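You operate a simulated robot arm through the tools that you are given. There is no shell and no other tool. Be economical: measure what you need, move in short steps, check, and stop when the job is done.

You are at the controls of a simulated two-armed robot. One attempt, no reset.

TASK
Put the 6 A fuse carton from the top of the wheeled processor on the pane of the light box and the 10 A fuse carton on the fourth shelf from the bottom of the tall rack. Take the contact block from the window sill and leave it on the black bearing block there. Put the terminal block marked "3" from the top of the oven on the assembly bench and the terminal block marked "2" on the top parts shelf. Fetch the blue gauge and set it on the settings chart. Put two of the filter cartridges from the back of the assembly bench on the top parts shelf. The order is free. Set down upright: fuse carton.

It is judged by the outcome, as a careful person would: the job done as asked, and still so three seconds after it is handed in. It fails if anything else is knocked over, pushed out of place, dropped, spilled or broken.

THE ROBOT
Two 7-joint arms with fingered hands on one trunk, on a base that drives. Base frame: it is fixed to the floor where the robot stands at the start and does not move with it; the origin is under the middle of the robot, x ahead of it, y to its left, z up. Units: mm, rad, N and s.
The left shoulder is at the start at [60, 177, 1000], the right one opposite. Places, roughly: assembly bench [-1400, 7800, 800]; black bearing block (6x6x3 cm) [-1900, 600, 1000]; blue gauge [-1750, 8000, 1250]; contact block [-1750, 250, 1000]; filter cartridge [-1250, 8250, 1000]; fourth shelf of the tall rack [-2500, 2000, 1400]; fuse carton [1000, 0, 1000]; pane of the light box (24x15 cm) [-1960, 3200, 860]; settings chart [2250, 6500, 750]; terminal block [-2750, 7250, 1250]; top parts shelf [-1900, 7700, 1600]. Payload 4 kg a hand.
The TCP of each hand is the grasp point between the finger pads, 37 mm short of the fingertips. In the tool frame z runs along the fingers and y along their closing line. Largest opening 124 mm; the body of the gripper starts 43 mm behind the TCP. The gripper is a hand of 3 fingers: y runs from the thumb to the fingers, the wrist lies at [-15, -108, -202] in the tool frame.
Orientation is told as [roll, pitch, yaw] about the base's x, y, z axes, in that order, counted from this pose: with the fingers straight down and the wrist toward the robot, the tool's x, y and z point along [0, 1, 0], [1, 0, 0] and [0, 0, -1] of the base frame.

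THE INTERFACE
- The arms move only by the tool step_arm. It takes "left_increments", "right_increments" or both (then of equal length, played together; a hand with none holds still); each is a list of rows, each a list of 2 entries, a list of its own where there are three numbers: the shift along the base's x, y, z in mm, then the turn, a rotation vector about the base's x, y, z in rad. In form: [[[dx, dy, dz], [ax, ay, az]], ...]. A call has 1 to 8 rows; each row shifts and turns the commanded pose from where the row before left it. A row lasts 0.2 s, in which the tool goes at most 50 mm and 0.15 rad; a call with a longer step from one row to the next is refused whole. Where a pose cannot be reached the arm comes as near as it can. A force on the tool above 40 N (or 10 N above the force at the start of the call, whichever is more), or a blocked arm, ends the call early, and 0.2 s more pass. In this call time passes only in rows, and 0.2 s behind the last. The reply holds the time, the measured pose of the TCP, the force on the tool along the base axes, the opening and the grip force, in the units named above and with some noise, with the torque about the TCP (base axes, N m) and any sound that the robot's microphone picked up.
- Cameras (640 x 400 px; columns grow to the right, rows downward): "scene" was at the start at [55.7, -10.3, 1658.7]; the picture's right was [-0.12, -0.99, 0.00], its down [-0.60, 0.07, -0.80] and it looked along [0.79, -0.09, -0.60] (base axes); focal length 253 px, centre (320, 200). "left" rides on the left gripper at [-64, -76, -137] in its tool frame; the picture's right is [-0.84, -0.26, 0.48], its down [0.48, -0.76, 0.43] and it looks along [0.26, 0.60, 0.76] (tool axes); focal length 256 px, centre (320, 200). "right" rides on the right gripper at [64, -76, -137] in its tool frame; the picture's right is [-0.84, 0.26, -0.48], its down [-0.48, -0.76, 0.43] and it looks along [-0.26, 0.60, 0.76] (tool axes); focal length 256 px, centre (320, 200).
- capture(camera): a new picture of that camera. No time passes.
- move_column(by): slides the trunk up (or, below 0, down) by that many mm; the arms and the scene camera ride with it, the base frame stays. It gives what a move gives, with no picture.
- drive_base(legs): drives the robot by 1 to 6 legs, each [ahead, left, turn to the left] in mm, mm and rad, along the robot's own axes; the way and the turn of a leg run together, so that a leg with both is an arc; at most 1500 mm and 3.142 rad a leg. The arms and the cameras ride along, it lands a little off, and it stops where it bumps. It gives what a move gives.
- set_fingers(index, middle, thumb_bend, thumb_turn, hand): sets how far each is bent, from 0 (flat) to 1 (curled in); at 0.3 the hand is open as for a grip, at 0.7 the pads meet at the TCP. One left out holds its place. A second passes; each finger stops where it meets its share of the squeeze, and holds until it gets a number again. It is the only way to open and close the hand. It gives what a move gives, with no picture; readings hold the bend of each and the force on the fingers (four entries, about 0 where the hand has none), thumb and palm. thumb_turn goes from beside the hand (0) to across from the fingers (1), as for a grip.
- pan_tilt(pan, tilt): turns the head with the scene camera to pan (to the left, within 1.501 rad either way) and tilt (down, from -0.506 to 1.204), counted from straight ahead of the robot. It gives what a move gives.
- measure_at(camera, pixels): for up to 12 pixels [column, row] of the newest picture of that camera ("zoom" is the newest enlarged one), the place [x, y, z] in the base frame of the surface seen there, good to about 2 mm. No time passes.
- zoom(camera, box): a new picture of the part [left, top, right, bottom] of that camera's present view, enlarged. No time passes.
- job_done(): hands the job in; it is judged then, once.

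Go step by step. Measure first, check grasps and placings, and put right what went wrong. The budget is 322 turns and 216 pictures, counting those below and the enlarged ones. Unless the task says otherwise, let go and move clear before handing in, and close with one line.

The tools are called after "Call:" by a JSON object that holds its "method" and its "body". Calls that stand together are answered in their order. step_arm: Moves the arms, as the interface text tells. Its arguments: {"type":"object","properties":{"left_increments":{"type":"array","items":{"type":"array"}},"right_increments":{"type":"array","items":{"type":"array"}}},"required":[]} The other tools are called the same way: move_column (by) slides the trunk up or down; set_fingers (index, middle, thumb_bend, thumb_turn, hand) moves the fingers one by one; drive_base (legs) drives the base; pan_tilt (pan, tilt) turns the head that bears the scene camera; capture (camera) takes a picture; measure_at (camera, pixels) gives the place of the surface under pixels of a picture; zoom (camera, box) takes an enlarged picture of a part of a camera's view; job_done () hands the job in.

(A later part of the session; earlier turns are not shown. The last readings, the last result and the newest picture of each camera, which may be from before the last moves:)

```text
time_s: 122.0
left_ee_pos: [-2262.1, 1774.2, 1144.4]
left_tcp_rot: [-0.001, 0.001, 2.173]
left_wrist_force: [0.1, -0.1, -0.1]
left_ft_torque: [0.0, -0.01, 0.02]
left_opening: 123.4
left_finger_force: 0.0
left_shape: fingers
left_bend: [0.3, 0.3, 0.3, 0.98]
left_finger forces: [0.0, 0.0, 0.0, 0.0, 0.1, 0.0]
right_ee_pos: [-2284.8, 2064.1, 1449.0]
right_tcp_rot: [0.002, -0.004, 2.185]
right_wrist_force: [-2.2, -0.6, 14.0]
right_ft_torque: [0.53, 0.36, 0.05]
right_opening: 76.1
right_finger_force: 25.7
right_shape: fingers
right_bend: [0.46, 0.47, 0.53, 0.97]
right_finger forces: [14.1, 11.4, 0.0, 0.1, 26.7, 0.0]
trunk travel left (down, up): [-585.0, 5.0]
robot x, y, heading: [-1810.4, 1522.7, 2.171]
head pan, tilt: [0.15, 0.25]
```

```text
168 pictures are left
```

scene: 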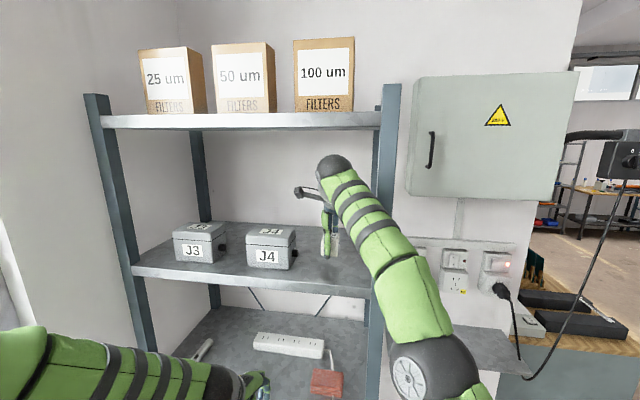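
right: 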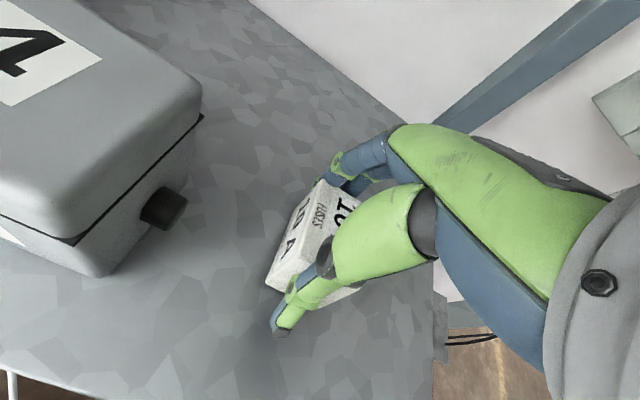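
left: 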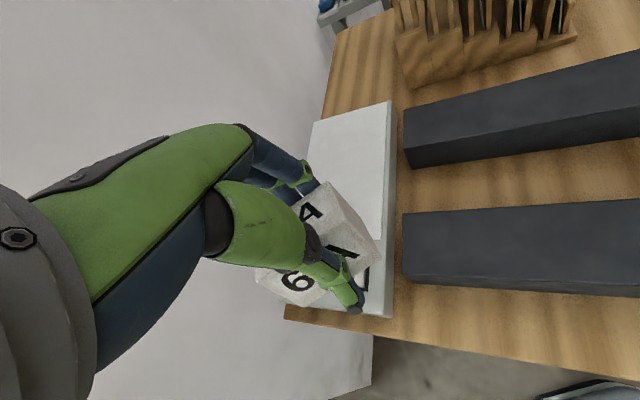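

The carton is down, with +14 N on it. I'll ease up 1 mm and release, then lift.

Call:
{"method": "step_arm", "body": {"right_increments": [[[0, 0, 1.5], [0, 0, 0]]]}}

Call:
{"method": "set_fingers", "body": {"hand": "right", "index": 0.3, "middle": 0.3, "thumb_bend": 0.3}}

Call:
{"method": "step_arm", "body": {"right_increments": [[[0, 0, 20], [0, 0, 0]], [[0, 0, 30], [0, 0, 0]], [[0, 0, 30], [0, 0, 0]]]}}

Call:
{"method": "capture", "body": {"camera": "right"}}

```text
time_s: 122.4
left_ee_pos: [-2261.4, 1774.4, 1144.7]
left_tcp_rot: [0.0, 0.0, 2.173]
left_wrist_force: [-0.9, -0.4, -0.3]
left_ft_torque: [0.01, 0.01, 0.0]
left_opening: 123.2
left_finger_force: 0.0
left_shape: fingers
left_bend: [0.3, 0.3, 0.3, 0.98]
left_finger forces: [0.1, 0.0, 0.0, 0.1, 0.0, 0.0]
right_ee_pos: [-2285.1, 2063.6, 1448.1]
right_tcp_rot: [0.0, -0.002, 2.187]
right_wrist_force: [-2.4, -2.0, 15.8]
right_ft_torque: [0.55, 0.39, 0.11]
right_opening: 76.2
right_finger_force: 26.5
right_shape: fingers
right_bend: [0.46, 0.47, 0.53, 0.97]
right_finger forces: [13.8, 11.4, 0.1, 0.0, 27.5, 0.0]
trunk travel left (down, up): [-585.0, 5.0]
robot x, y, heading: [-1813.2, 1523.8, 2.174]
head pan, tilt: [0.15, 0.25]
```

```text
time_s: 123.4
left_ee_pos: [-2263.2, 1776.5, 1142.3]
left_tcp_rot: [0.0, -0.001, 2.174]
left_wrist_force: [-0.5, 0.2, -0.1]
left_ft_torque: [-0.02, 0.04, -0.01]
left_opening: 123.1
left_finger_force: 0.1
left_shape: fingers
left_bend: [0.3, 0.3, 0.3, 0.98]
left_finger forces: [0.0, 0.0, 0.1, 0.1, 0.0, 0.1]
right_ee_pos: [-2286.0, 2065.7, 1444.9]
right_tcp_rot: [0.0, 0.001, 2.186]
right_wrist_force: [-0.1, -1.0, -0.4]
right_ft_torque: [-0.01, 0.02, -0.04]
right_opening: 123.2
right_finger_force: 0.0
right_shape: fingers
right_bend: [0.3, 0.3, 0.3, 0.97]
right_finger forces: [0.0, 0.0, 0.0, 0.0, 0.1, 0.0]
trunk travel left (down, up): [-585.0, 5.0]
robot x, y, heading: [-1813.6, 1521.9, 2.173]
head pan, tilt: [0.15, 0.25]
```

```text
time_s: 124.2
left_ee_pos: [-2263.5, 1775.5, 1143.2]
left_tcp_rot: [-0.001, 0.0, 2.173]
left_wrist_force: [-0.3, 0.3, -0.4]
left_ft_torque: [-0.01, 0.03, 0.0]
left_opening: 123.4
left_finger_force: 0.0
left_shape: fingers
left_bend: [0.3, 0.3, 0.3, 0.98]
left_finger forces: [0.0, 0.0, 0.1, 0.0, 0.1, 0.1]
right_ee_pos: [-2271.2, 2055.0, 1500.4]
right_tcp_rot: [-0.001, 0.002, 2.187]
right_wrist_force: [0.9, 0.1, 0.1]
right_ft_torque: [0.01, 0.01, -0.03]
right_opening: 123.4
right_finger_force: 0.1
right_shape: fingers
right_bend: [0.3, 0.3, 0.3, 0.98]
right_finger forces: [0.0, 0.1, 0.0, 0.0, 0.0, 0.0]
right hand out of reach, approached as far as the arm can: row 2, 3
trunk travel left (down, up): [-585.0, 5.0]
robot x, y, heading: [-1811.9, 1521.3, 2.174]
head pan, tilt: [0.15, 0.25]
```

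```text
167 pictures are left
```

right: 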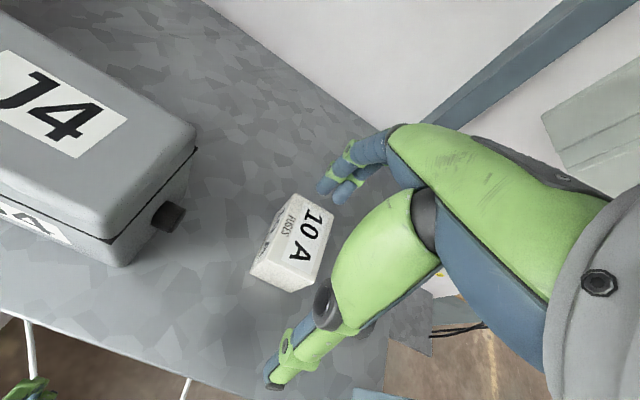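

The 10 A carton is upright on the shelf, and the fingertips are 13 mm above its top. I'll retreat outward while rising.

Call:
{"method": "step_arm", "body": {"right_increments": [[[4, -6, 8], [0, 0, 0]], [[6, -9, 8], [0, 0, 0]], [[10, -15, 6], [0, 0, 0]], [[18, -28, 4], [0, 0, 0]], [[20, -31, 0], [0, 0, 0]], [[20, -31, 0], [0, 0, 0]], [[20, -31, 0], [0, 0, 0]], [[20, -31, 0], [0, 0, 0]]]}}

Call:
{"method": "zoom", "body": {"camera": "scene", "box": [160, 160, 440, 340]}}

```text
time_s: 126.0
left_ee_pos: [-2261.5, 1775.3, 1143.1]
left_tcp_rot: [0.001, -0.001, 2.173]
left_wrist_force: [0.4, -0.8, -1.3]
left_ft_torque: [0.0, 0.03, -0.01]
left_opening: 123.2
left_finger_force: 0.0
left_shape: fingers
left_bend: [0.3, 0.3, 0.3, 0.98]
left_finger forces: [0.0, 0.0, 0.1, 0.1, 0.0, 0.0]
right_ee_pos: [-2153.4, 1871.1, 1528.8]
right_tcp_rot: [-0.001, -0.002, 2.186]
right_wrist_force: [0.8, 0.8, -0.6]
right_ft_torque: [0.03, 0.04, -0.03]
right_opening: 123.3
right_finger_force: 0.1
right_shape: fingers
right_bend: [0.3, 0.3, 0.3, 0.98]
right_finger forces: [0.1, 0.1, 0.0, 0.1, 0.0, 0.0]
trunk travel left (down, up): [-585.0, 5.0]
robot x, y, heading: [-1813.0, 1523.1, 2.172]
head pan, tilt: [0.15, 0.25]
```

```text
2.22 times, centred on (300, 250) of scene
```

zoom: 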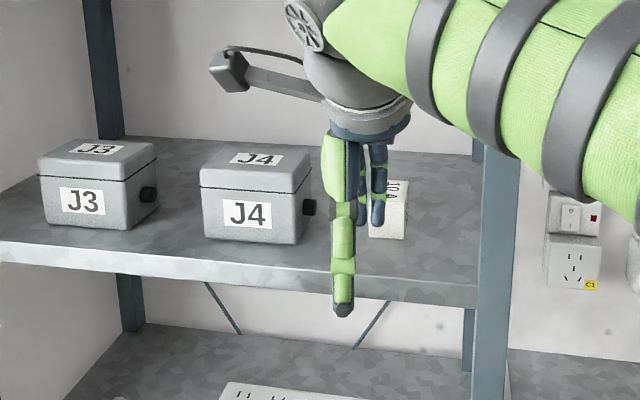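

Both cartons are done. I'll back off and turn to face the window sill.

Call:
{"method": "drive_base", "body": {"legs": [[-556, -242, 0], [0, 0, 1.5]]}}

Call:
{"method": "pan_tilt", "body": {"pan": 0.0, "tilt": 0.6}}

Call:
{"method": "capture", "body": {"camera": "scene"}}

```text
time_s: 128.1
left_ee_pos: [-2002.3, 1613.1, 1146.6]
left_tcp_rot: [0.002, -0.005, 2.172]
left_wrist_force: [0.7, 0.1, 0.3]
left_ft_torque: [0.01, 0.08, 0.01]
left_opening: 123.4
left_finger_force: 0.1
left_shape: fingers
left_bend: [0.3, 0.3, 0.3, 0.98]
left_finger forces: [0.0, 0.0, 0.0, 0.0, 0.1, 0.0]
right_ee_pos: [-1892.1, 1711.0, 1531.2]
right_tcp_rot: [0.001, -0.003, 2.184]
right_wrist_force: [1.5, -0.2, 0.0]
right_ft_torque: [0.05, 0.09, 0.01]
right_opening: 123.4
right_finger_force: 0.0
right_shape: fingers
right_bend: [0.3, 0.3, 0.3, 0.98]
right_finger forces: [0.0, 0.0, 0.1, 0.0, 0.0, 0.1]
trunk travel left (down, up): [-585.0, 5.0]
robot x, y, heading: [-1556.6, 1365.3, 2.169]
head pan, tilt: [0.15, 0.25]
stopped in leg 1: the robot was blocked; the commanded pose is now the measured one
```

```text
time_s: 128.9
left_ee_pos: [-2006.3, 1615.7, 1142.3]
left_tcp_rot: [-0.001, 0.0, 2.17]
left_wrist_force: [0.3, 0.1, 0.6]
left_ft_torque: [0.0, 0.01, 0.0]
left_opening: 123.3
left_finger_force: 0.0
left_shape: fingers
left_bend: [0.3, 0.3, 0.3, 0.98]
left_finger forces: [0.0, 0.0, 0.1, 0.1, 0.0, 0.0]
right_ee_pos: [-1899.0, 1714.4, 1526.9]
right_tcp_rot: [-0.004, 0.002, 2.182]
right_wrist_force: [0.0, -0.3, 0.0]
right_ft_torque: [0.03, 0.03, -0.01]
right_opening: 123.2
right_finger_force: 0.1
right_shape: fingers
right_bend: [0.3, 0.3, 0.3, 0.98]
right_finger forces: [0.1, 0.0, 0.0, 0.0, 0.1, 0.0]
trunk travel left (down, up): [-585.0, 5.0]
robot x, y, heading: [-1555.5, 1364.7, 2.171]
head pan, tilt: [0.0, 0.6]
```

```text
165 pictures are left
```

scene: 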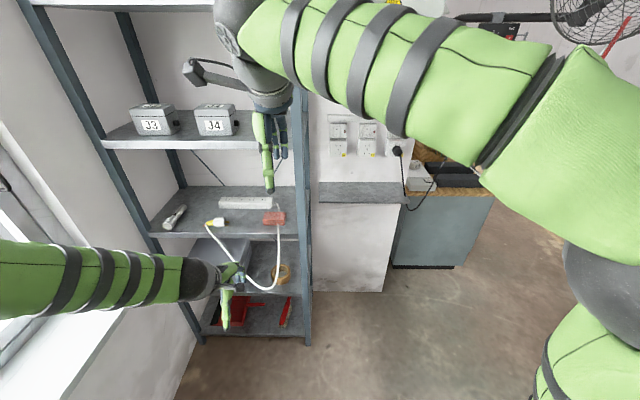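

The drive was blocked halfway, so something is behind or beside me. I'll look around before moving further.

Call:
{"method": "pan_tilt", "body": {"pan": 1.5, "tilt": 0.9}}

Call:
{"method": "capture", "body": {"camera": "scene"}}

Call:
{"method": "pan_tilt", "body": {"pan": -1.5, "tilt": 0.9}}

Call:
{"method": "capture", "body": {"camera": "scene"}}

```text
time_s: 130.6
left_ee_pos: [-2007.2, 1616.1, 1144.4]
left_tcp_rot: [0.0, 0.003, 2.173]
left_wrist_force: [0.1, 0.4, 0.6]
left_ft_torque: [-0.01, 0.0, 0.02]
left_opening: 123.3
left_finger_force: 0.1
left_shape: fingers
left_bend: [0.3, 0.3, 0.3, 0.98]
left_finger forces: [0.0, 0.0, 0.0, 0.0, 0.1, 0.0]
right_ee_pos: [-1898.1, 1715.7, 1527.3]
right_tcp_rot: [-0.003, 0.002, 2.181]
right_wrist_force: [-0.4, 0.0, 0.4]
right_ft_torque: [0.04, -0.02, 0.02]
right_opening: 123.3
right_finger_force: 0.0
right_shape: fingers
right_bend: [0.3, 0.3, 0.3, 0.98]
right_finger forces: [0.0, 0.0, 0.0, 0.1, 0.0, 0.1]
trunk travel left (down, up): [-585.0, 5.0]
robot x, y, heading: [-1558.7, 1363.1, 2.168]
head pan, tilt: [1.499, 0.901]
```

```text
164 pictures are left
```

scene: 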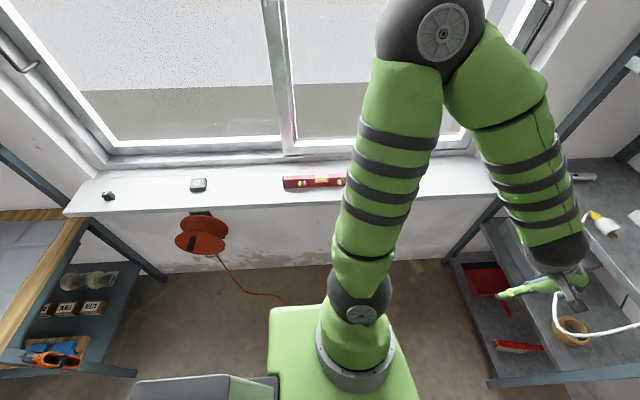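

```text
time_s: 133.2
left_ee_pos: [-2007.7, 1616.9, 1143.7]
left_tcp_rot: [0.001, 0.001, 2.171]
left_wrist_force: [0.0, -0.5, -1.1]
left_ft_torque: [-0.02, 0.01, 0.03]
left_opening: 123.3
left_finger_force: 0.1
left_shape: fingers
left_bend: [0.3, 0.3, 0.3, 0.98]
left_finger forces: [0.0, 0.0, 0.1, 0.1, 0.0, 0.0]
right_ee_pos: [-1898.5, 1715.4, 1526.6]
right_tcp_rot: [-0.003, 0.003, 2.182]
right_wrist_force: [-0.2, -0.2, 0.9]
right_ft_torque: [0.01, -0.02, 0.01]
right_opening: 123.2
right_finger_force: 0.0
right_shape: fingers
right_bend: [0.3, 0.3, 0.3, 0.98]
right_finger forces: [0.0, 0.0, 0.0, 0.0, 0.1, 0.0]
trunk travel left (down, up): [-585.0, 5.0]
robot x, y, heading: [-1560.2, 1362.9, 2.175]
head pan, tilt: [-1.499, 0.901]
```

```text
163 pictures are left
```

scene: 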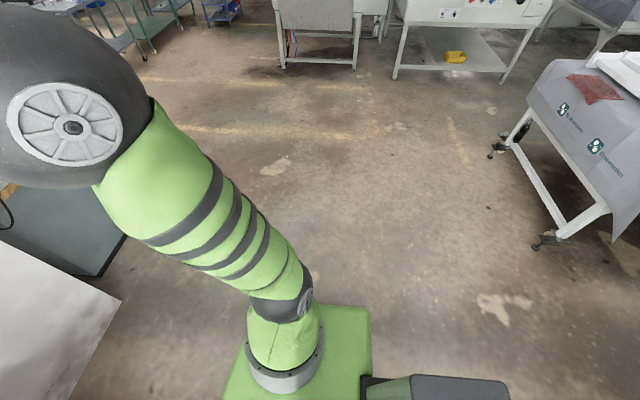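

Nothing large is visible on the right. On the left an orange cord lies on the floor and ends near (283,300), so I'll retake that view and measure it.

Call:
{"method": "pan_tilt", "body": {"pan": 1.5, "tilt": 1.15}}

Call:
{"method": "capture", "body": {"camera": "scene"}}

Call:
{"method": "measure_at", "body": {"camera": "scene", "pixels": [[240, 205], [275, 210], [280, 212], [205, 160], [40, 310], [100, 290], [275, 240], [400, 240], [200, 320], [100, 360], [110, 120], [200, 115]]}}

```text
time_s: 135.8
left_ee_pos: [-2006.8, 1615.8, 1143.9]
left_tcp_rot: [0.0, 0.0, 2.171]
left_wrist_force: [0.0, -0.7, 0.0]
left_ft_torque: [-0.02, 0.02, -0.01]
left_opening: 123.0
left_finger_force: 0.1
left_shape: fingers
left_bend: [0.3, 0.3, 0.3, 0.98]
left_finger forces: [0.0, 0.0, 0.0, 0.1, 0.0, 0.0]
right_ee_pos: [-1899.0, 1714.3, 1526.9]
right_tcp_rot: [-0.004, 0.005, 2.18]
right_wrist_force: [-1.2, -0.1, -0.6]
right_ft_torque: [0.02, 0.0, 0.0]
right_opening: 123.4
right_finger_force: 0.0
right_shape: fingers
right_bend: [0.3, 0.3, 0.3, 0.98]
right_finger forces: [0.1, 0.1, 0.0, 0.0, 0.0, 0.0]
trunk travel left (down, up): [-585.0, 5.0]
robot x, y, heading: [-1556.9, 1363.9, 2.17]
head pan, tilt: [1.499, 1.15]
```

```text
162 pictures are left
```

scene: 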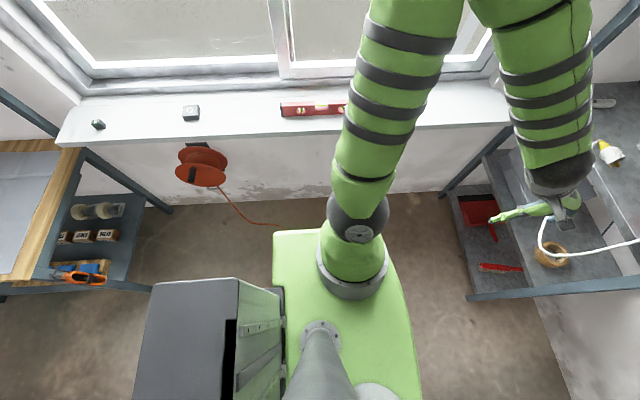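

```text
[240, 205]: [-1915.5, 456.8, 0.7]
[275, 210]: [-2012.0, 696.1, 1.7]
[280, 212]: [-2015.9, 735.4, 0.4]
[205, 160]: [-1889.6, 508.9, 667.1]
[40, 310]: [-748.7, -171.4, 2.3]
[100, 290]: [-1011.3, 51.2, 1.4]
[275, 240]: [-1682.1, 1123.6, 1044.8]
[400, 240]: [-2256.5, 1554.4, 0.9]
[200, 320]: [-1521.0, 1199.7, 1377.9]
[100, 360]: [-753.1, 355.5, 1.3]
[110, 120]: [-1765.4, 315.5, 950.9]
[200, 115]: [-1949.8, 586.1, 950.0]
```

The grey box at the back is my own backpack, and the cord is far away. I'll check whether the left elbow is touching the window frame.

Call:
{"method": "pan_tilt", "body": {"pan": 1.5, "tilt": 0.45}}

Call:
{"method": "capture", "body": {"camera": "scene"}}

Call:
{"method": "measure_at", "body": {"camera": "scene", "pixels": [[430, 150], [390, 150], [300, 150], [20, 200], [520, 200], [290, 240], [100, 280], [460, 160], [60, 330], [30, 100], [120, 330], [440, 230]]}}

```text
time_s: 136.8
left_ee_pos: [-2007.8, 1616.8, 1143.8]
left_tcp_rot: [-0.001, 0.003, 2.169]
left_wrist_force: [-0.6, -0.5, -1.0]
left_ft_torque: [-0.02, -0.01, 0.04]
left_opening: 123.2
left_finger_force: 0.0
left_shape: fingers
left_bend: [0.3, 0.3, 0.3, 0.98]
left_finger forces: [0.0, 0.1, 0.1, 0.0, 0.0, 0.1]
right_ee_pos: [-1898.7, 1714.7, 1526.5]
right_tcp_rot: [-0.003, 0.004, 2.182]
right_wrist_force: [-0.3, 0.6, 0.2]
right_ft_torque: [0.02, -0.02, 0.02]
right_opening: 123.2
right_finger_force: 0.1
right_shape: fingers
right_bend: [0.3, 0.3, 0.3, 0.98]
right_finger forces: [0.0, 0.1, 0.1, 0.0, 0.1, 0.0]
trunk travel left (down, up): [-585.0, 5.0]
robot x, y, heading: [-1556.4, 1362.3, 2.174]
head pan, tilt: [1.499, 0.45]
```

```text
161 pictures are left
```

scene: 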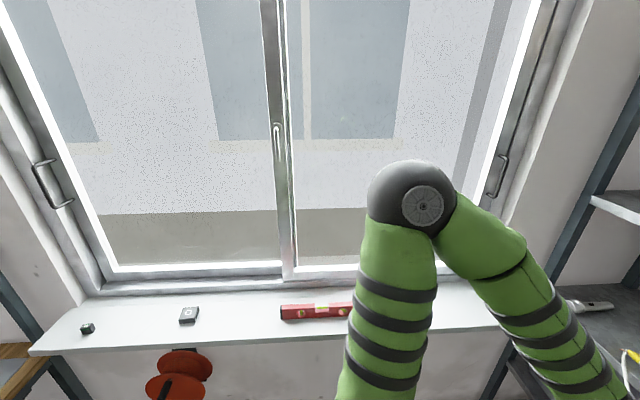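

```text
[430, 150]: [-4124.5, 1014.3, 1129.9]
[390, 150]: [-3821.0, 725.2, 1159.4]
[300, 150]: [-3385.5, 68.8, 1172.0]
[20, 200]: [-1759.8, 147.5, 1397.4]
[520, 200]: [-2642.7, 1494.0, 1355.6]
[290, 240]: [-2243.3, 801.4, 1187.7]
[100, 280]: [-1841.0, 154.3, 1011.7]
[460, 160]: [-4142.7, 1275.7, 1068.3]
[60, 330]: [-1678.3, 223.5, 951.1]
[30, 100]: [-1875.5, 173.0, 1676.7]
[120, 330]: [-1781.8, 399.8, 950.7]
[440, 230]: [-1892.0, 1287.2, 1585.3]
```

The elbow is well clear of the window, so the obstacle must be in the blind area behind me. I'll sidestep right, away from the window, and turn so I can see that area.

Call:
{"method": "drive_base", "body": {"legs": [[40, -250, 0], [0, 0, -0.9]]}}

Call:
{"method": "pan_tilt", "body": {"pan": -1.5, "tilt": 0.9}}

Call:
{"method": "capture", "body": {"camera": "scene"}}

```text
time_s: 140.9
left_ee_pos: [-1466.6, 2047.4, 1142.5]
left_tcp_rot: [0.0, 0.003, 1.298]
left_wrist_force: [-0.2, -0.6, -0.1]
left_ft_torque: [0.01, 0.01, 0.0]
left_opening: 123.3
left_finger_force: 0.1
left_shape: fingers
left_bend: [0.3, 0.3, 0.3, 0.98]
left_finger forces: [0.0, 0.1, 0.0, 0.0, 0.1, 0.0]
right_ee_pos: [-1320.2, 2027.0, 1525.8]
right_tcp_rot: [-0.003, 0.003, 1.309]
right_wrist_force: [0.1, -0.1, 0.2]
right_ft_torque: [0.0, 0.02, -0.02]
right_opening: 123.2
right_finger_force: 0.1
right_shape: fingers
right_bend: [0.3, 0.3, 0.3, 0.98]
right_finger forces: [0.0, 0.0, 0.0, 0.0, 0.0, 0.0]
trunk travel left (down, up): [-585.0, 5.0]
robot x, y, heading: [-1370.0, 1541.7, 1.294]
head pan, tilt: [1.499, 0.45]
```

```text
time_s: 143.6
left_ee_pos: [-1465.9, 2047.1, 1142.7]
left_tcp_rot: [0.001, 0.003, 1.299]
left_wrist_force: [0.7, 0.7, 0.1]
left_ft_torque: [-0.02, 0.0, 0.0]
left_opening: 123.3
left_finger_force: 0.0
left_shape: fingers
left_bend: [0.3, 0.3, 0.3, 0.98]
left_finger forces: [0.0, 0.0, 0.0, 0.1, 0.0, 0.1]
right_ee_pos: [-1321.2, 2027.6, 1526.4]
right_tcp_rot: [-0.004, 0.004, 1.31]
right_wrist_force: [0.1, 1.1, 0.0]
right_ft_torque: [-0.03, 0.02, 0.02]
right_opening: 123.5
right_finger_force: 0.1
right_shape: fingers
right_bend: [0.3, 0.3, 0.3, 0.98]
right_finger forces: [0.0, 0.1, 0.0, 0.0, 0.0, 0.0]
trunk travel left (down, up): [-585.0, 5.0]
robot x, y, heading: [-1372.7, 1541.3, 1.301]
head pan, tilt: [-1.499, 0.901]
```

```text
160 pictures are left
```

scene: 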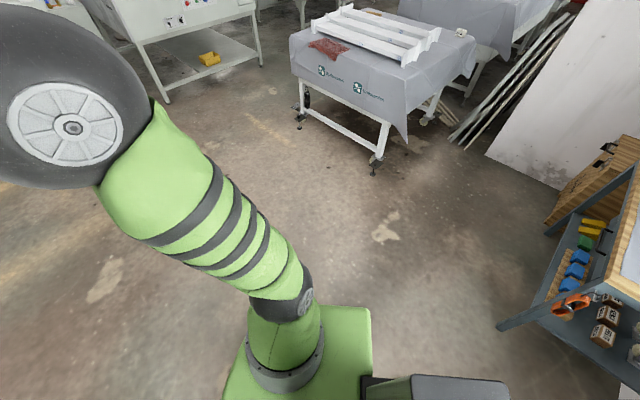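

Call:
{"method": "measure_at", "body": {"camera": "scene", "pixels": [[500, 327], [560, 222], [610, 262], [630, 190], [380, 385], [540, 345], [375, 170], [470, 395]]}}

Call:
{"method": "drive_base", "body": {"legs": [[0, 0, -1.2]]}}

Call:
{"method": "pan_tilt", "body": {"pan": -1.3, "tilt": 0.6}}

Call:
{"method": "capture", "body": {"camera": "scene"}}

```text
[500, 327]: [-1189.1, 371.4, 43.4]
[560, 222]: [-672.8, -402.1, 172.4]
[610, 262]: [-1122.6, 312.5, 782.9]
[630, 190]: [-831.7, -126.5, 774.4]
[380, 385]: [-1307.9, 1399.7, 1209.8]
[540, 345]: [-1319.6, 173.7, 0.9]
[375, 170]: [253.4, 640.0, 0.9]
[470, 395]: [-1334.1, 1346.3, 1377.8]
```

```text
time_s: 147.0
left_ee_pos: [-927.4, 1804.2, 1144.2]
left_tcp_rot: [-0.001, 0.002, 0.079]
left_wrist_force: [0.1, -0.8, 0.0]
left_ft_torque: [-0.03, 0.02, 0.03]
left_opening: 123.5
left_finger_force: 0.0
left_shape: fingers
left_bend: [0.3, 0.3, 0.3, 0.98]
left_finger forces: [0.0, 0.0, 0.1, 0.1, 0.0, 0.0]
right_ee_pos: [-897.8, 1659.4, 1526.0]
right_tcp_rot: [-0.003, 0.004, 0.089]
right_wrist_force: [-0.2, 0.7, -0.6]
right_ft_torque: [-0.01, 0.02, 0.01]
right_opening: 123.4
right_finger_force: 0.1
right_shape: fingers
right_bend: [0.3, 0.3, 0.3, 0.98]
right_finger forces: [0.0, 0.0, 0.0, 0.0, 0.1, 0.0]
trunk travel left (down, up): [-585.0, 5.0]
robot x, y, heading: [-1370.0, 1539.0, 0.078]
head pan, tilt: [-1.499, 0.901]
```

```text
time_s: 147.8
left_ee_pos: [-928.2, 1803.0, 1143.2]
left_tcp_rot: [0.0, 0.001, 0.078]
left_wrist_force: [-0.5, -0.7, 1.0]
left_ft_torque: [-0.02, -0.04, -0.03]
left_opening: 123.3
left_finger_force: 0.1
left_shape: fingers
left_bend: [0.3, 0.3, 0.3, 0.98]
left_finger forces: [0.0, 0.0, 0.1, 0.1, 0.0, 0.0]
right_ee_pos: [-896.0, 1659.9, 1526.1]
right_tcp_rot: [-0.003, 0.004, 0.09]
right_wrist_force: [-0.1, 0.1, -0.2]
right_ft_torque: [0.02, -0.04, 0.03]
right_opening: 123.3
right_finger_force: 0.1
right_shape: fingers
right_bend: [0.3, 0.3, 0.3, 0.98]
right_finger forces: [0.0, 0.0, 0.0, 0.0, 0.0, 0.1]
trunk travel left (down, up): [-585.0, 5.0]
robot x, y, heading: [-1372.6, 1541.6, 0.075]
head pan, tilt: [-1.3, 0.6]
```

```text
159 pictures are left
```

scene: 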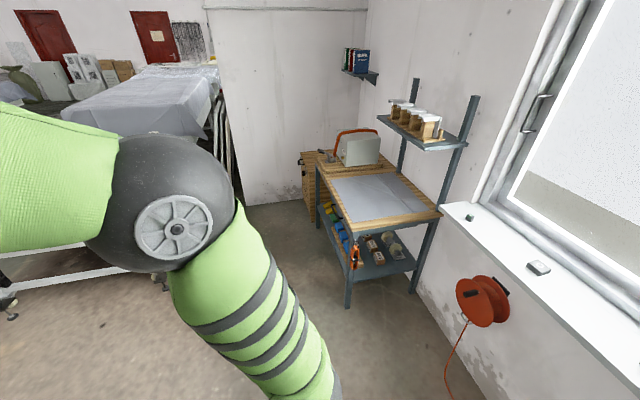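

The aisle is clear, with the bench beside the sill's left end. I'll face the sill from its right (heading -2.2) so the left hand can work there.

Call:
{"method": "drive_base", "body": {"legs": [[0, 0, -2.276]]}}

Call:
{"method": "drive_base", "body": {"legs": [[400, 225, 0]]}}

Call:
{"method": "pan_tilt", "body": {"pan": 0.2, "tilt": 0.8}}

Call:
{"method": "capture", "body": {"camera": "scene"}}

```text
time_s: 153.7
left_ee_pos: [-1478.1, 1035.0, 1143.2]
left_tcp_rot: [0.001, 0.001, -2.236]
left_wrist_force: [0.0, -0.3, 0.2]
left_ft_torque: [0.0, 0.01, 0.0]
left_opening: 123.4
left_finger_force: 0.0
left_shape: fingers
left_bend: [0.3, 0.3, 0.3, 0.98]
left_finger forces: [0.1, 0.0, 0.0, 0.1, 0.0, 0.0]
right_ee_pos: [-1606.1, 1108.2, 1526.5]
right_tcp_rot: [-0.005, 0.004, -2.225]
right_wrist_force: [0.4, 0.3, 0.4]
right_ft_torque: [0.01, 0.0, 0.02]
right_opening: 123.5
right_finger_force: 0.0
right_shape: fingers
right_bend: [0.3, 0.3, 0.3, 0.98]
right_finger forces: [0.0, 0.1, 0.0, 0.0, 0.0, 0.0]
trunk travel left (down, up): [-585.0, 5.0]
robot x, y, heading: [-1369.9, 1540.1, -2.238]
head pan, tilt: [-1.3, 0.6]
```

```text
time_s: 155.5
left_ee_pos: [-1515.1, 798.0, 1141.8]
left_tcp_rot: [-0.002, 0.004, -2.237]
left_wrist_force: [-0.4, -0.4, -0.8]
left_ft_torque: [0.05, 0.02, -0.03]
left_opening: 123.2
left_finger_force: 0.0
left_shape: fingers
left_bend: [0.3, 0.3, 0.3, 0.98]
left_finger forces: [0.1, 0.0, 0.0, 0.0, 0.1, 0.0]
right_ee_pos: [-1639.9, 870.5, 1525.2]
right_tcp_rot: [-0.002, 0.004, -2.224]
right_wrist_force: [0.7, -0.9, -0.5]
right_ft_torque: [0.09, 0.0, -0.02]
right_opening: 123.3
right_finger_force: 0.1
right_shape: fingers
right_bend: [0.3, 0.3, 0.3, 0.98]
right_finger forces: [0.1, 0.0, 0.0, 0.0, 0.0, 0.0]
trunk travel left (down, up): [-585.0, 5.0]
robot x, y, heading: [-1405.1, 1310.3, -2.242]
head pan, tilt: [-1.3, 0.6]
stopped in leg 1: the robot was blocked; the commanded pose is now the measured one
```

```text
time_s: 157.1
left_ee_pos: [-1513.1, 804.7, 1142.5]
left_tcp_rot: [0.0, 0.0, -2.238]
left_wrist_force: [0.3, 0.6, -0.1]
left_ft_torque: [0.0, -0.04, -0.01]
left_opening: 123.4
left_finger_force: 0.0
left_shape: fingers
left_bend: [0.3, 0.3, 0.3, 0.98]
left_finger forces: [0.1, 0.1, 0.0, 0.0, 0.0, 0.0]
right_ee_pos: [-1639.1, 878.4, 1527.5]
right_tcp_rot: [0.0, 0.001, -2.224]
right_wrist_force: [0.1, 0.4, -0.3]
right_ft_torque: [0.01, 0.01, 0.0]
right_opening: 123.4
right_finger_force: 0.0
right_shape: fingers
right_bend: [0.3, 0.3, 0.3, 0.98]
right_finger forces: [0.0, 0.0, 0.0, 0.0, 0.0, 0.0]
trunk travel left (down, up): [-585.0, 5.0]
robot x, y, heading: [-1408.6, 1309.6, -2.239]
head pan, tilt: [0.201, 0.799]
```

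```text
158 pictures are left
```

scene: 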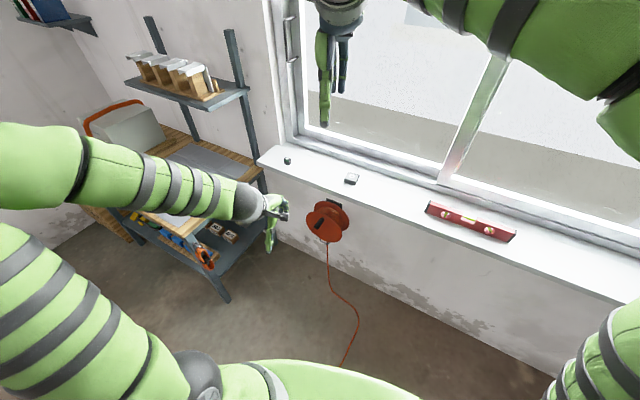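

Blocked again. The orange cord at (345,365) runs toward my base, so its plug must be what the base bumps. I'll look straight down.

Call:
{"method": "pan_tilt", "body": {"pan": 0.0, "tilt": 1.2}}

Call:
{"method": "capture", "body": {"camera": "scene"}}

Call:
{"method": "measure_at", "body": {"camera": "scene", "pixels": [[255, 90], [300, 150], [320, 180], [320, 200], [310, 225]]}}

```text
time_s: 157.9
left_ee_pos: [-1513.4, 804.9, 1143.6]
left_tcp_rot: [0.001, -0.001, -2.238]
left_wrist_force: [-1.0, -0.7, -0.2]
left_ft_torque: [-0.01, -0.02, -0.01]
left_opening: 123.3
left_finger_force: 0.1
left_shape: fingers
left_bend: [0.3, 0.3, 0.3, 0.98]
left_finger forces: [0.0, 0.0, 0.1, 0.0, 0.0, 0.0]
right_ee_pos: [-1639.2, 878.3, 1528.3]
right_tcp_rot: [0.0, 0.003, -2.225]
right_wrist_force: [-0.3, 1.3, -0.3]
right_ft_torque: [0.0, -0.01, 0.03]
right_opening: 123.3
right_finger_force: 0.1
right_shape: fingers
right_bend: [0.3, 0.3, 0.3, 0.98]
right_finger forces: [0.1, 0.1, 0.0, 0.0, 0.0, 0.0]
trunk travel left (down, up): [-585.0, 5.0]
robot x, y, heading: [-1403.2, 1311.1, -2.237]
head pan, tilt: [0.0, 1.201]
```

```text
157 pictures are left
```

scene: 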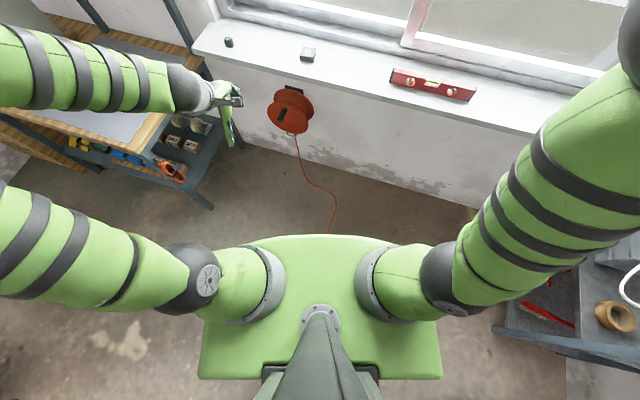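

```text
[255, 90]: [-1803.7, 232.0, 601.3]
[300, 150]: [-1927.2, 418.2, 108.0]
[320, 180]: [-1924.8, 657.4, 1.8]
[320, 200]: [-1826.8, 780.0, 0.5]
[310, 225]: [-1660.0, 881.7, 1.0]
```

The plug lies near (-1480,1000) and blocks the direct approach, so I must not drive over the cord. I'll back off and map the cord fully.

Call:
{"method": "drive_base", "body": {"legs": [[-400, 200, 0]]}}

Call:
{"method": "pan_tilt", "body": {"pan": 0.0, "tilt": 0.9}}

Call:
{"method": "capture", "body": {"camera": "scene"}}

```text
time_s: 160.7
left_ee_pos: [-1110.6, 999.0, 1144.5]
left_tcp_rot: [0.001, 0.0, -2.241]
left_wrist_force: [-0.3, 0.0, -0.5]
left_ft_torque: [0.02, 0.01, 0.01]
left_opening: 123.2
left_finger_force: 0.1
left_shape: fingers
left_bend: [0.3, 0.3, 0.3, 0.98]
left_finger forces: [0.0, 0.0, 0.0, 0.0, 0.0, 0.0]
right_ee_pos: [-1235.4, 1074.4, 1528.6]
right_tcp_rot: [-0.001, 0.0, -2.227]
right_wrist_force: [-0.2, 0.3, 0.2]
right_ft_torque: [0.03, 0.03, 0.01]
right_opening: 123.1
right_finger_force: 0.0
right_shape: fingers
right_bend: [0.3, 0.3, 0.3, 0.98]
right_finger forces: [0.1, 0.1, 0.0, 0.0, 0.0, 0.0]
trunk travel left (down, up): [-585.0, 5.0]
robot x, y, heading: [-997.2, 1505.4, -2.24]
head pan, tilt: [0.0, 1.201]
```

```text
time_s: 161.5
left_ee_pos: [-1110.1, 998.9, 1143.7]
left_tcp_rot: [0.0, -0.002, -2.244]
left_wrist_force: [0.9, 0.7, -0.1]
left_ft_torque: [0.0, 0.01, 0.01]
left_opening: 123.2
left_finger_force: 0.1
left_shape: fingers
left_bend: [0.3, 0.3, 0.3, 0.98]
left_finger forces: [0.0, 0.0, 0.0, 0.0, 0.1, 0.0]
right_ee_pos: [-1235.3, 1073.5, 1528.4]
right_tcp_rot: [0.002, 0.002, -2.229]
right_wrist_force: [0.8, -0.7, -0.8]
right_ft_torque: [0.02, -0.01, -0.03]
right_opening: 123.5
right_finger_force: 0.1
right_shape: fingers
right_bend: [0.3, 0.3, 0.3, 0.98]
right_finger forces: [0.0, 0.1, 0.0, 0.0, 0.0, 0.0]
trunk travel left (down, up): [-585.0, 5.0]
robot x, y, heading: [-1000.1, 1503.0, -2.24]
head pan, tilt: [0.0, 0.901]
```

```text
156 pictures are left
```

scene: 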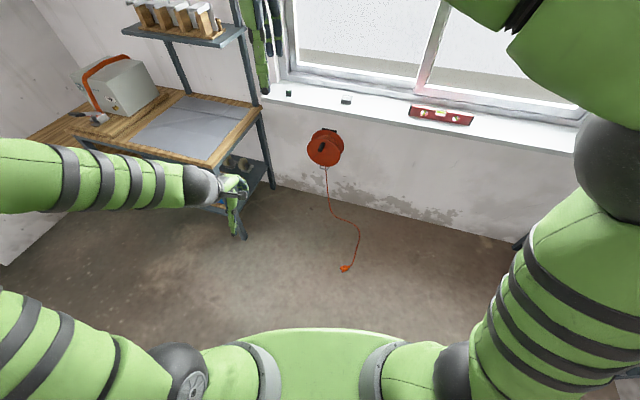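

Call:
{"method": "measure_at", "body": {"camera": "scene", "pixels": [[345, 268], [357, 250], [359, 235], [335, 213], [328, 190], [325, 145], [270, 185], [245, 235], [232, 155], [346, 100], [289, 93], [440, 115]]}}

```text
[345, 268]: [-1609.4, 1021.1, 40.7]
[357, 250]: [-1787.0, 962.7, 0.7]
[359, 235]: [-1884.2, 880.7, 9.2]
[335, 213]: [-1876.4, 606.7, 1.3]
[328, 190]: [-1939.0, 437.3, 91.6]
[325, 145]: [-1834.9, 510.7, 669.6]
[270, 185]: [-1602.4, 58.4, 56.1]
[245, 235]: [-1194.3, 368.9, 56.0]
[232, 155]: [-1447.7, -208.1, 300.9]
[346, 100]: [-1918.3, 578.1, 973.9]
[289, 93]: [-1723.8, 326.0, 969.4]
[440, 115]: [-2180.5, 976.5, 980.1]
```

The plug is at (-1609,1021) and the cord runs along the wall. I'll go around the east side to about (-1320,770), between the cord and the bench. First I'll lower the right hand to a work height.

Call:
{"method": "step_arm", "body": {"right_increments": [[[-12, 9, -46], [0, 0, 0]], [[-12, 9, -46], [0, 0, 0]], [[-12, 9, -46], [0, 0, 0]], [[-12, 9, -46], [0, 0, 0]], [[-12, 9, -46], [0, 0, 0]], [[-12, 9, -46], [0, 0, 0]], [[-12, 9, -46], [0, 0, 0]], [[-12, 9, -30], [0, 0, 0]]]}}

Call:
{"method": "drive_base", "body": {"legs": [[0, 0, -0.17], [281, 419, 0], [446, -86, 0]]}}

Call:
{"method": "capture", "body": {"camera": "scene"}}

Call:
{"method": "capture", "body": {"camera": "right"}}

```text
time_s: 163.3
left_ee_pos: [-1111.2, 999.2, 1143.6]
left_tcp_rot: [0.002, -0.001, -2.242]
left_wrist_force: [-0.7, -0.6, 0.1]
left_ft_torque: [-0.01, 0.0, 0.0]
left_opening: 123.5
left_finger_force: 0.1
left_shape: fingers
left_bend: [0.3, 0.3, 0.3, 0.98]
left_finger forces: [0.1, 0.1, 0.0, 0.0, 0.1, 0.0]
right_ee_pos: [-1331.7, 1145.9, 1177.0]
right_tcp_rot: [0.001, 0.002, -2.228]
right_wrist_force: [0.6, -0.2, 0.5]
right_ft_torque: [-0.01, 0.02, -0.02]
right_opening: 123.1
right_finger_force: 0.0
right_shape: fingers
right_bend: [0.3, 0.3, 0.3, 0.98]
right_finger forces: [0.0, 0.0, 0.0, 0.1, 0.0, 0.0]
trunk travel left (down, up): [-585.0, 5.0]
robot x, y, heading: [-1000.5, 1503.6, -2.244]
head pan, tilt: [0.0, 0.901]
```

```text
time_s: 169.3
left_ee_pos: [-1525.2, 283.5, 1143.6]
left_tcp_rot: [0.0, 0.0, -2.424]
left_wrist_force: [-0.1, 0.1, 0.1]
left_ft_torque: [0.01, 0.01, -0.01]
left_opening: 123.5
left_finger_force: 0.1
left_shape: fingers
left_bend: [0.3, 0.3, 0.3, 0.98]
left_finger forces: [0.1, 0.1, 0.0, 0.0, 0.0, 0.0]
right_ee_pos: [-1716.5, 469.8, 1176.7]
right_tcp_rot: [0.0, 0.001, -2.41]
right_wrist_force: [0.0, -1.0, 0.0]
right_ft_torque: [0.0, 0.0, -0.01]
right_opening: 123.3
right_finger_force: 0.1
right_shape: fingers
right_bend: [0.3, 0.3, 0.3, 0.98]
right_finger forces: [0.0, 0.0, 0.1, 0.0, 0.0, 0.1]
trunk travel left (down, up): [-585.0, 5.0]
robot x, y, heading: [-1323.0, 765.7, -2.424]
head pan, tilt: [0.0, 0.901]
```

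```text
155 pictures are left
```

scene: 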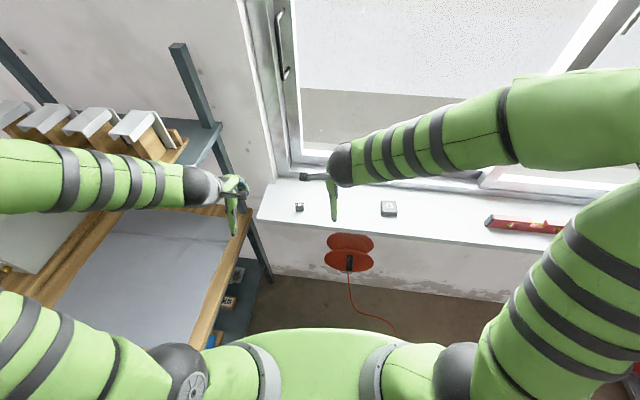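

```text
154 pictures are left
```

right: 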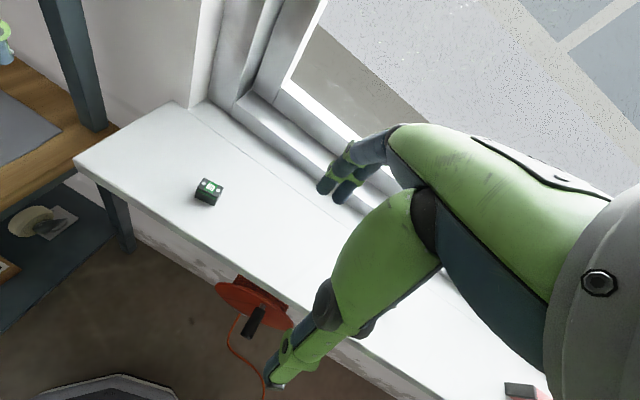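

I reached the spot unblocked. The contact block shows at (208,190) in the right camera and the bearing block at (388,208) in the scene, so I'll measure both.

Call:
{"method": "zoom", "body": {"camera": "right", "box": [176, 166, 240, 216]}}

Call:
{"method": "measure_at", "body": {"camera": "zoom", "pixels": [[280, 110], [450, 180], [385, 290], [220, 210], [200, 310], [370, 390], [330, 190], [290, 290], [120, 200]]}}

Call:
{"method": "zoom", "body": {"camera": "scene", "box": [350, 180, 430, 240]}}

Call:
{"method": "measure_at", "body": {"camera": "zoom", "pixels": [[250, 180], [360, 190], [370, 260], [250, 255], [240, 260], [300, 290], [300, 225], [400, 240], [310, 195], [340, 250]]}}

```text
8.00 times, centred on (208, 191) of right
```

zoom: 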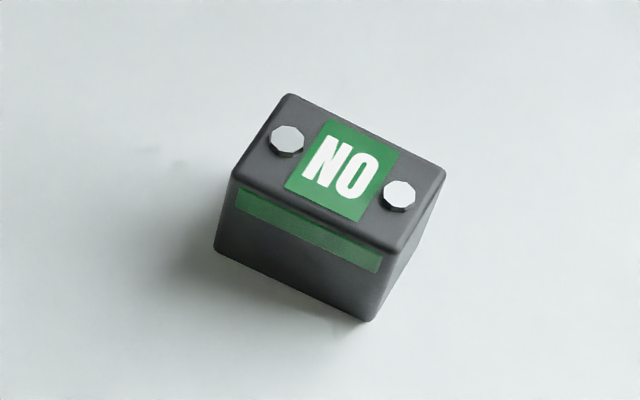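

```text
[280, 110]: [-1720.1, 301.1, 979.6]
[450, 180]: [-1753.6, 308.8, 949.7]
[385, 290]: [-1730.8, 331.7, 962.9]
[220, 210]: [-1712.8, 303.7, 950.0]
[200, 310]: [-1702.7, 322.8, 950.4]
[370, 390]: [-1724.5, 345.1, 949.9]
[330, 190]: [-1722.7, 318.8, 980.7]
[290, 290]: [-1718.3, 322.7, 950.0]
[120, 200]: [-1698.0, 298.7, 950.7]
```

```text
6.67 times, centred on (390, 210) of scene
```

zoom: 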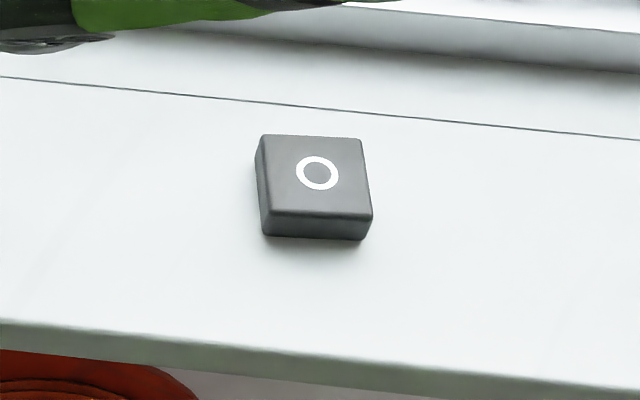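

```text
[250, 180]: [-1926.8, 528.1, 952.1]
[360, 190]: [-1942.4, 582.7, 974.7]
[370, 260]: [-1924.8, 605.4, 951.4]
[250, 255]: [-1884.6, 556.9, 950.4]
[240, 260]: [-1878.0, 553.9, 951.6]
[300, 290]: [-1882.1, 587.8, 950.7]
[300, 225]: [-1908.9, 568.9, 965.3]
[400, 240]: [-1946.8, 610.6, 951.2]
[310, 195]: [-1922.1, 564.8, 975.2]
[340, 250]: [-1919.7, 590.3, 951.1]
```

The contact block is about 28×19×30 mm at (-1726,316), with its short axis in line with my current yaw. I'll move the right hand above it and lift the left hand out of the way.

Call:
{"method": "step_arm", "body": {"left_increments": [[[8, 7, 30], [0, 0, 0]], [[8, 7, 30], [0, 0, 0]], [[8, 7, 30], [0, 0, 0]], [[8, 7, 30], [0, 0, 0]], [[0, 0, 0], [0, 0, 0]]], "right_increments": [[[-2, -31, -23], [0, 0, -0.03]], [[-2, -31, -23], [0, 0, 0]], [[-2, -31, -23], [0, 0, 0]], [[-2, -31, -23], [0, 0, 0]], [[-2, -30, -25], [0, 0, 0]]]}}

Call:
{"method": "capture", "body": {"camera": "right"}}

```text
time_s: 170.5
left_ee_pos: [-1494.6, 312.1, 1260.8]
left_tcp_rot: [-0.001, 0.003, -2.424]
left_wrist_force: [0.0, -1.1, 0.4]
left_ft_torque: [0.0, -0.01, 0.01]
left_opening: 123.2
left_finger_force: 0.1
left_shape: fingers
left_bend: [0.3, 0.3, 0.3, 0.98]
left_finger forces: [0.0, 0.1, 0.0, 0.1, 0.0, 0.1]
right_ee_pos: [-1727.9, 313.3, 1059.8]
right_tcp_rot: [0.001, 0.001, -2.441]
right_wrist_force: [0.3, 0.3, -0.2]
right_ft_torque: [0.01, -0.02, 0.01]
right_opening: 123.3
right_finger_force: 0.1
right_shape: fingers
right_bend: [0.3, 0.3, 0.3, 0.98]
right_finger forces: [0.0, 0.1, 0.0, 0.1, 0.0, 0.1]
trunk travel left (down, up): [-585.0, 5.0]
robot x, y, heading: [-1323.8, 760.7, -2.425]
head pan, tilt: [0.0, 0.901]
```

```text
151 pictures are left
```

right: 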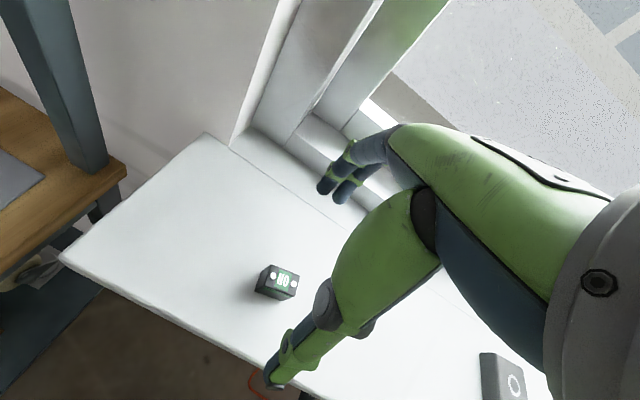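

I'll narrow the fingers so they clear the window frame, and re-measure the block from here.

Call:
{"method": "measure_at", "body": {"camera": "right", "pixels": [[267, 267], [298, 277], [288, 294], [258, 286], [280, 280], [283, 290], [300, 208], [330, 210]]}}

Call:
{"method": "zoom", "body": {"camera": "right", "box": [240, 250, 320, 310]}}

Call:
{"method": "measure_at", "body": {"camera": "zoom", "pixels": [[240, 125], [455, 200], [430, 245], [210, 175], [330, 185], [300, 170], [380, 205]]}}

Call:
{"method": "set_fingers", "body": {"hand": "right", "index": 0.5, "middle": 0.5, "thumb_bend": 0.5}}

```text
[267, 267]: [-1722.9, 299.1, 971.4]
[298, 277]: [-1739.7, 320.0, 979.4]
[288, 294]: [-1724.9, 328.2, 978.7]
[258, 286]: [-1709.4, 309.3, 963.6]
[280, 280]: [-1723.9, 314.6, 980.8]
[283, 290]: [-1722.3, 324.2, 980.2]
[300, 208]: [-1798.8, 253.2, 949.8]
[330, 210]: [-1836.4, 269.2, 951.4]
```

```text
6.67 times, centred on (280, 280) of right
```

zoom: 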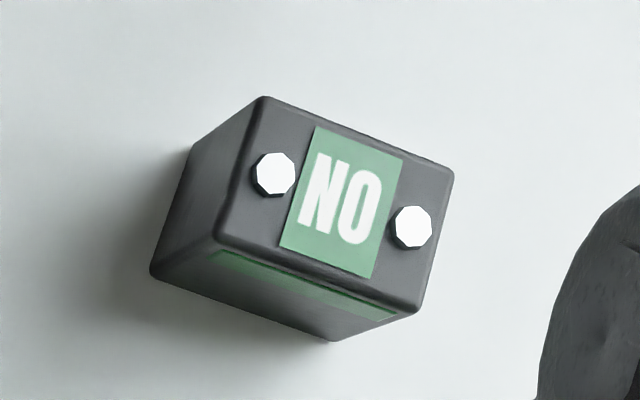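

```text
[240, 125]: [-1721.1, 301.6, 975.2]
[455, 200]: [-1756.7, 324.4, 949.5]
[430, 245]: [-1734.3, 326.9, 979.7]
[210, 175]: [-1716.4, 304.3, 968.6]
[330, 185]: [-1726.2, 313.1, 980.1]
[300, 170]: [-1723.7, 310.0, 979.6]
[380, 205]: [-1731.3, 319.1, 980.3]
```

```text
time_s: 171.5
left_ee_pos: [-1493.5, 313.3, 1260.4]
left_tcp_rot: [0.001, -0.001, -2.423]
left_wrist_force: [-0.2, -0.2, 0.1]
left_ft_torque: [0.01, 0.01, 0.03]
left_opening: 123.4
left_finger_force: 0.1
left_shape: fingers
left_bend: [0.3, 0.3, 0.3, 0.98]
left_finger forces: [0.0, 0.1, 0.0, 0.1, 0.1, 0.0]
right_ee_pos: [-1727.9, 314.0, 1059.3]
right_tcp_rot: [-0.001, 0.002, -2.439]
right_wrist_force: [0.0, 0.2, -0.3]
right_ft_torque: [0.01, 0.0, 0.03]
right_opening: 62.6
right_finger_force: 0.0
right_shape: fingers
right_bend: [0.5, 0.5, 0.5, 0.98]
right_finger forces: [0.1, 0.0, 0.1, 0.0, 0.0, 0.0]
trunk travel left (down, up): [-585.0, 5.0]
robot x, y, heading: [-1321.1, 759.8, -2.422]
head pan, tilt: [0.0, 0.901]
```

The block centre is (-1726,316) and its yaw matches. I'll descend to TCP z about 996 and close softly.

Call:
{"method": "step_arm", "body": {"right_increments": [[[2, 2, -30], [0, 0, 0]], [[0, 0, -25], [0, 0, 0]], [[0, 0, -8], [0, 0, 0]]]}}

Call:
{"method": "zoom", "body": {"camera": "right", "box": [200, 140, 440, 380]}}

```text
time_s: 172.3
left_ee_pos: [-1494.4, 312.6, 1260.4]
left_tcp_rot: [-0.001, 0.002, -2.423]
left_wrist_force: [1.3, -0.5, -0.5]
left_ft_torque: [0.01, 0.02, -0.01]
left_opening: 123.2
left_finger_force: 0.0
left_shape: fingers
left_bend: [0.3, 0.3, 0.3, 0.98]
left_finger forces: [0.0, 0.1, 0.1, 0.0, 0.1, 0.0]
right_ee_pos: [-1725.1, 315.8, 996.3]
right_tcp_rot: [-0.001, 0.003, -2.44]
right_wrist_force: [0.2, 0.6, 0.5]
right_ft_torque: [0.03, -0.02, -0.02]
right_opening: 62.7
right_finger_force: 0.0
right_shape: fingers
right_bend: [0.5, 0.5, 0.5, 0.98]
right_finger forces: [0.0, 0.1, 0.0, 0.1, 0.0, 0.0]
trunk travel left (down, up): [-585.0, 5.0]
robot x, y, heading: [-1327.9, 759.5, -2.429]
head pan, tilt: [0.0, 0.901]
```

```text
1.67 times, centred on (320, 260) of right
```

zoom: 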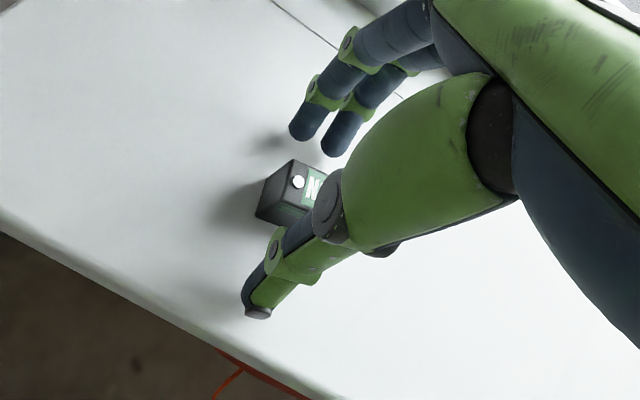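

Call:
{"method": "set_fingers", "body": {"hand": "right", "index": 0.7, "middle": 0.7, "thumb_bend": 0.7}}

Call:
{"method": "zoom", "body": {"camera": "right", "box": [200, 140, 440, 380]}}

```text
time_s: 173.3
left_ee_pos: [-1495.4, 312.7, 1259.5]
left_tcp_rot: [0.0, -0.001, -2.423]
left_wrist_force: [-0.6, 0.0, -0.4]
left_ft_torque: [0.0, -0.03, 0.0]
left_opening: 123.4
left_finger_force: 0.0
left_shape: fingers
left_bend: [0.3, 0.3, 0.3, 0.98]
left_finger forces: [0.0, 0.0, 0.0, 0.1, 0.0, 0.1]
right_ee_pos: [-1723.3, 317.0, 997.1]
right_tcp_rot: [0.0, 0.001, -2.439]
right_wrist_force: [-1.2, -0.3, 7.3]
right_ft_torque: [-0.14, 0.07, 0.01]
right_opening: 18.1
right_finger_force: 16.2
right_shape: fingers
right_bend: [0.64, 0.66, 0.67, 0.97]
right_finger forces: [8.8, 5.5, 0.1, 0.0, 17.6, 0.0]
trunk travel left (down, up): [-585.0, 5.0]
robot x, y, heading: [-1329.4, 763.9, -2.426]
head pan, tilt: [0.0, 0.901]
```

```text
1.67 times, centred on (320, 260) of right
```

zoom: 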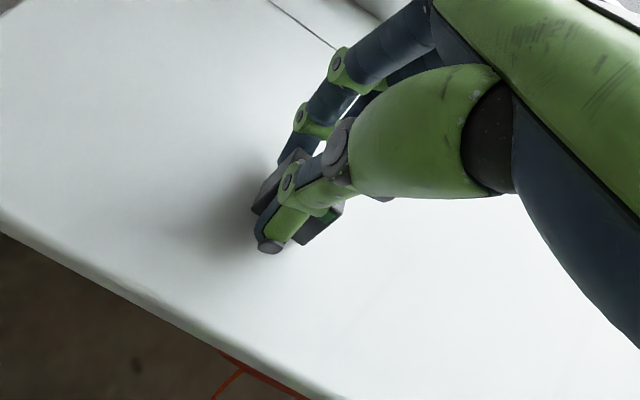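

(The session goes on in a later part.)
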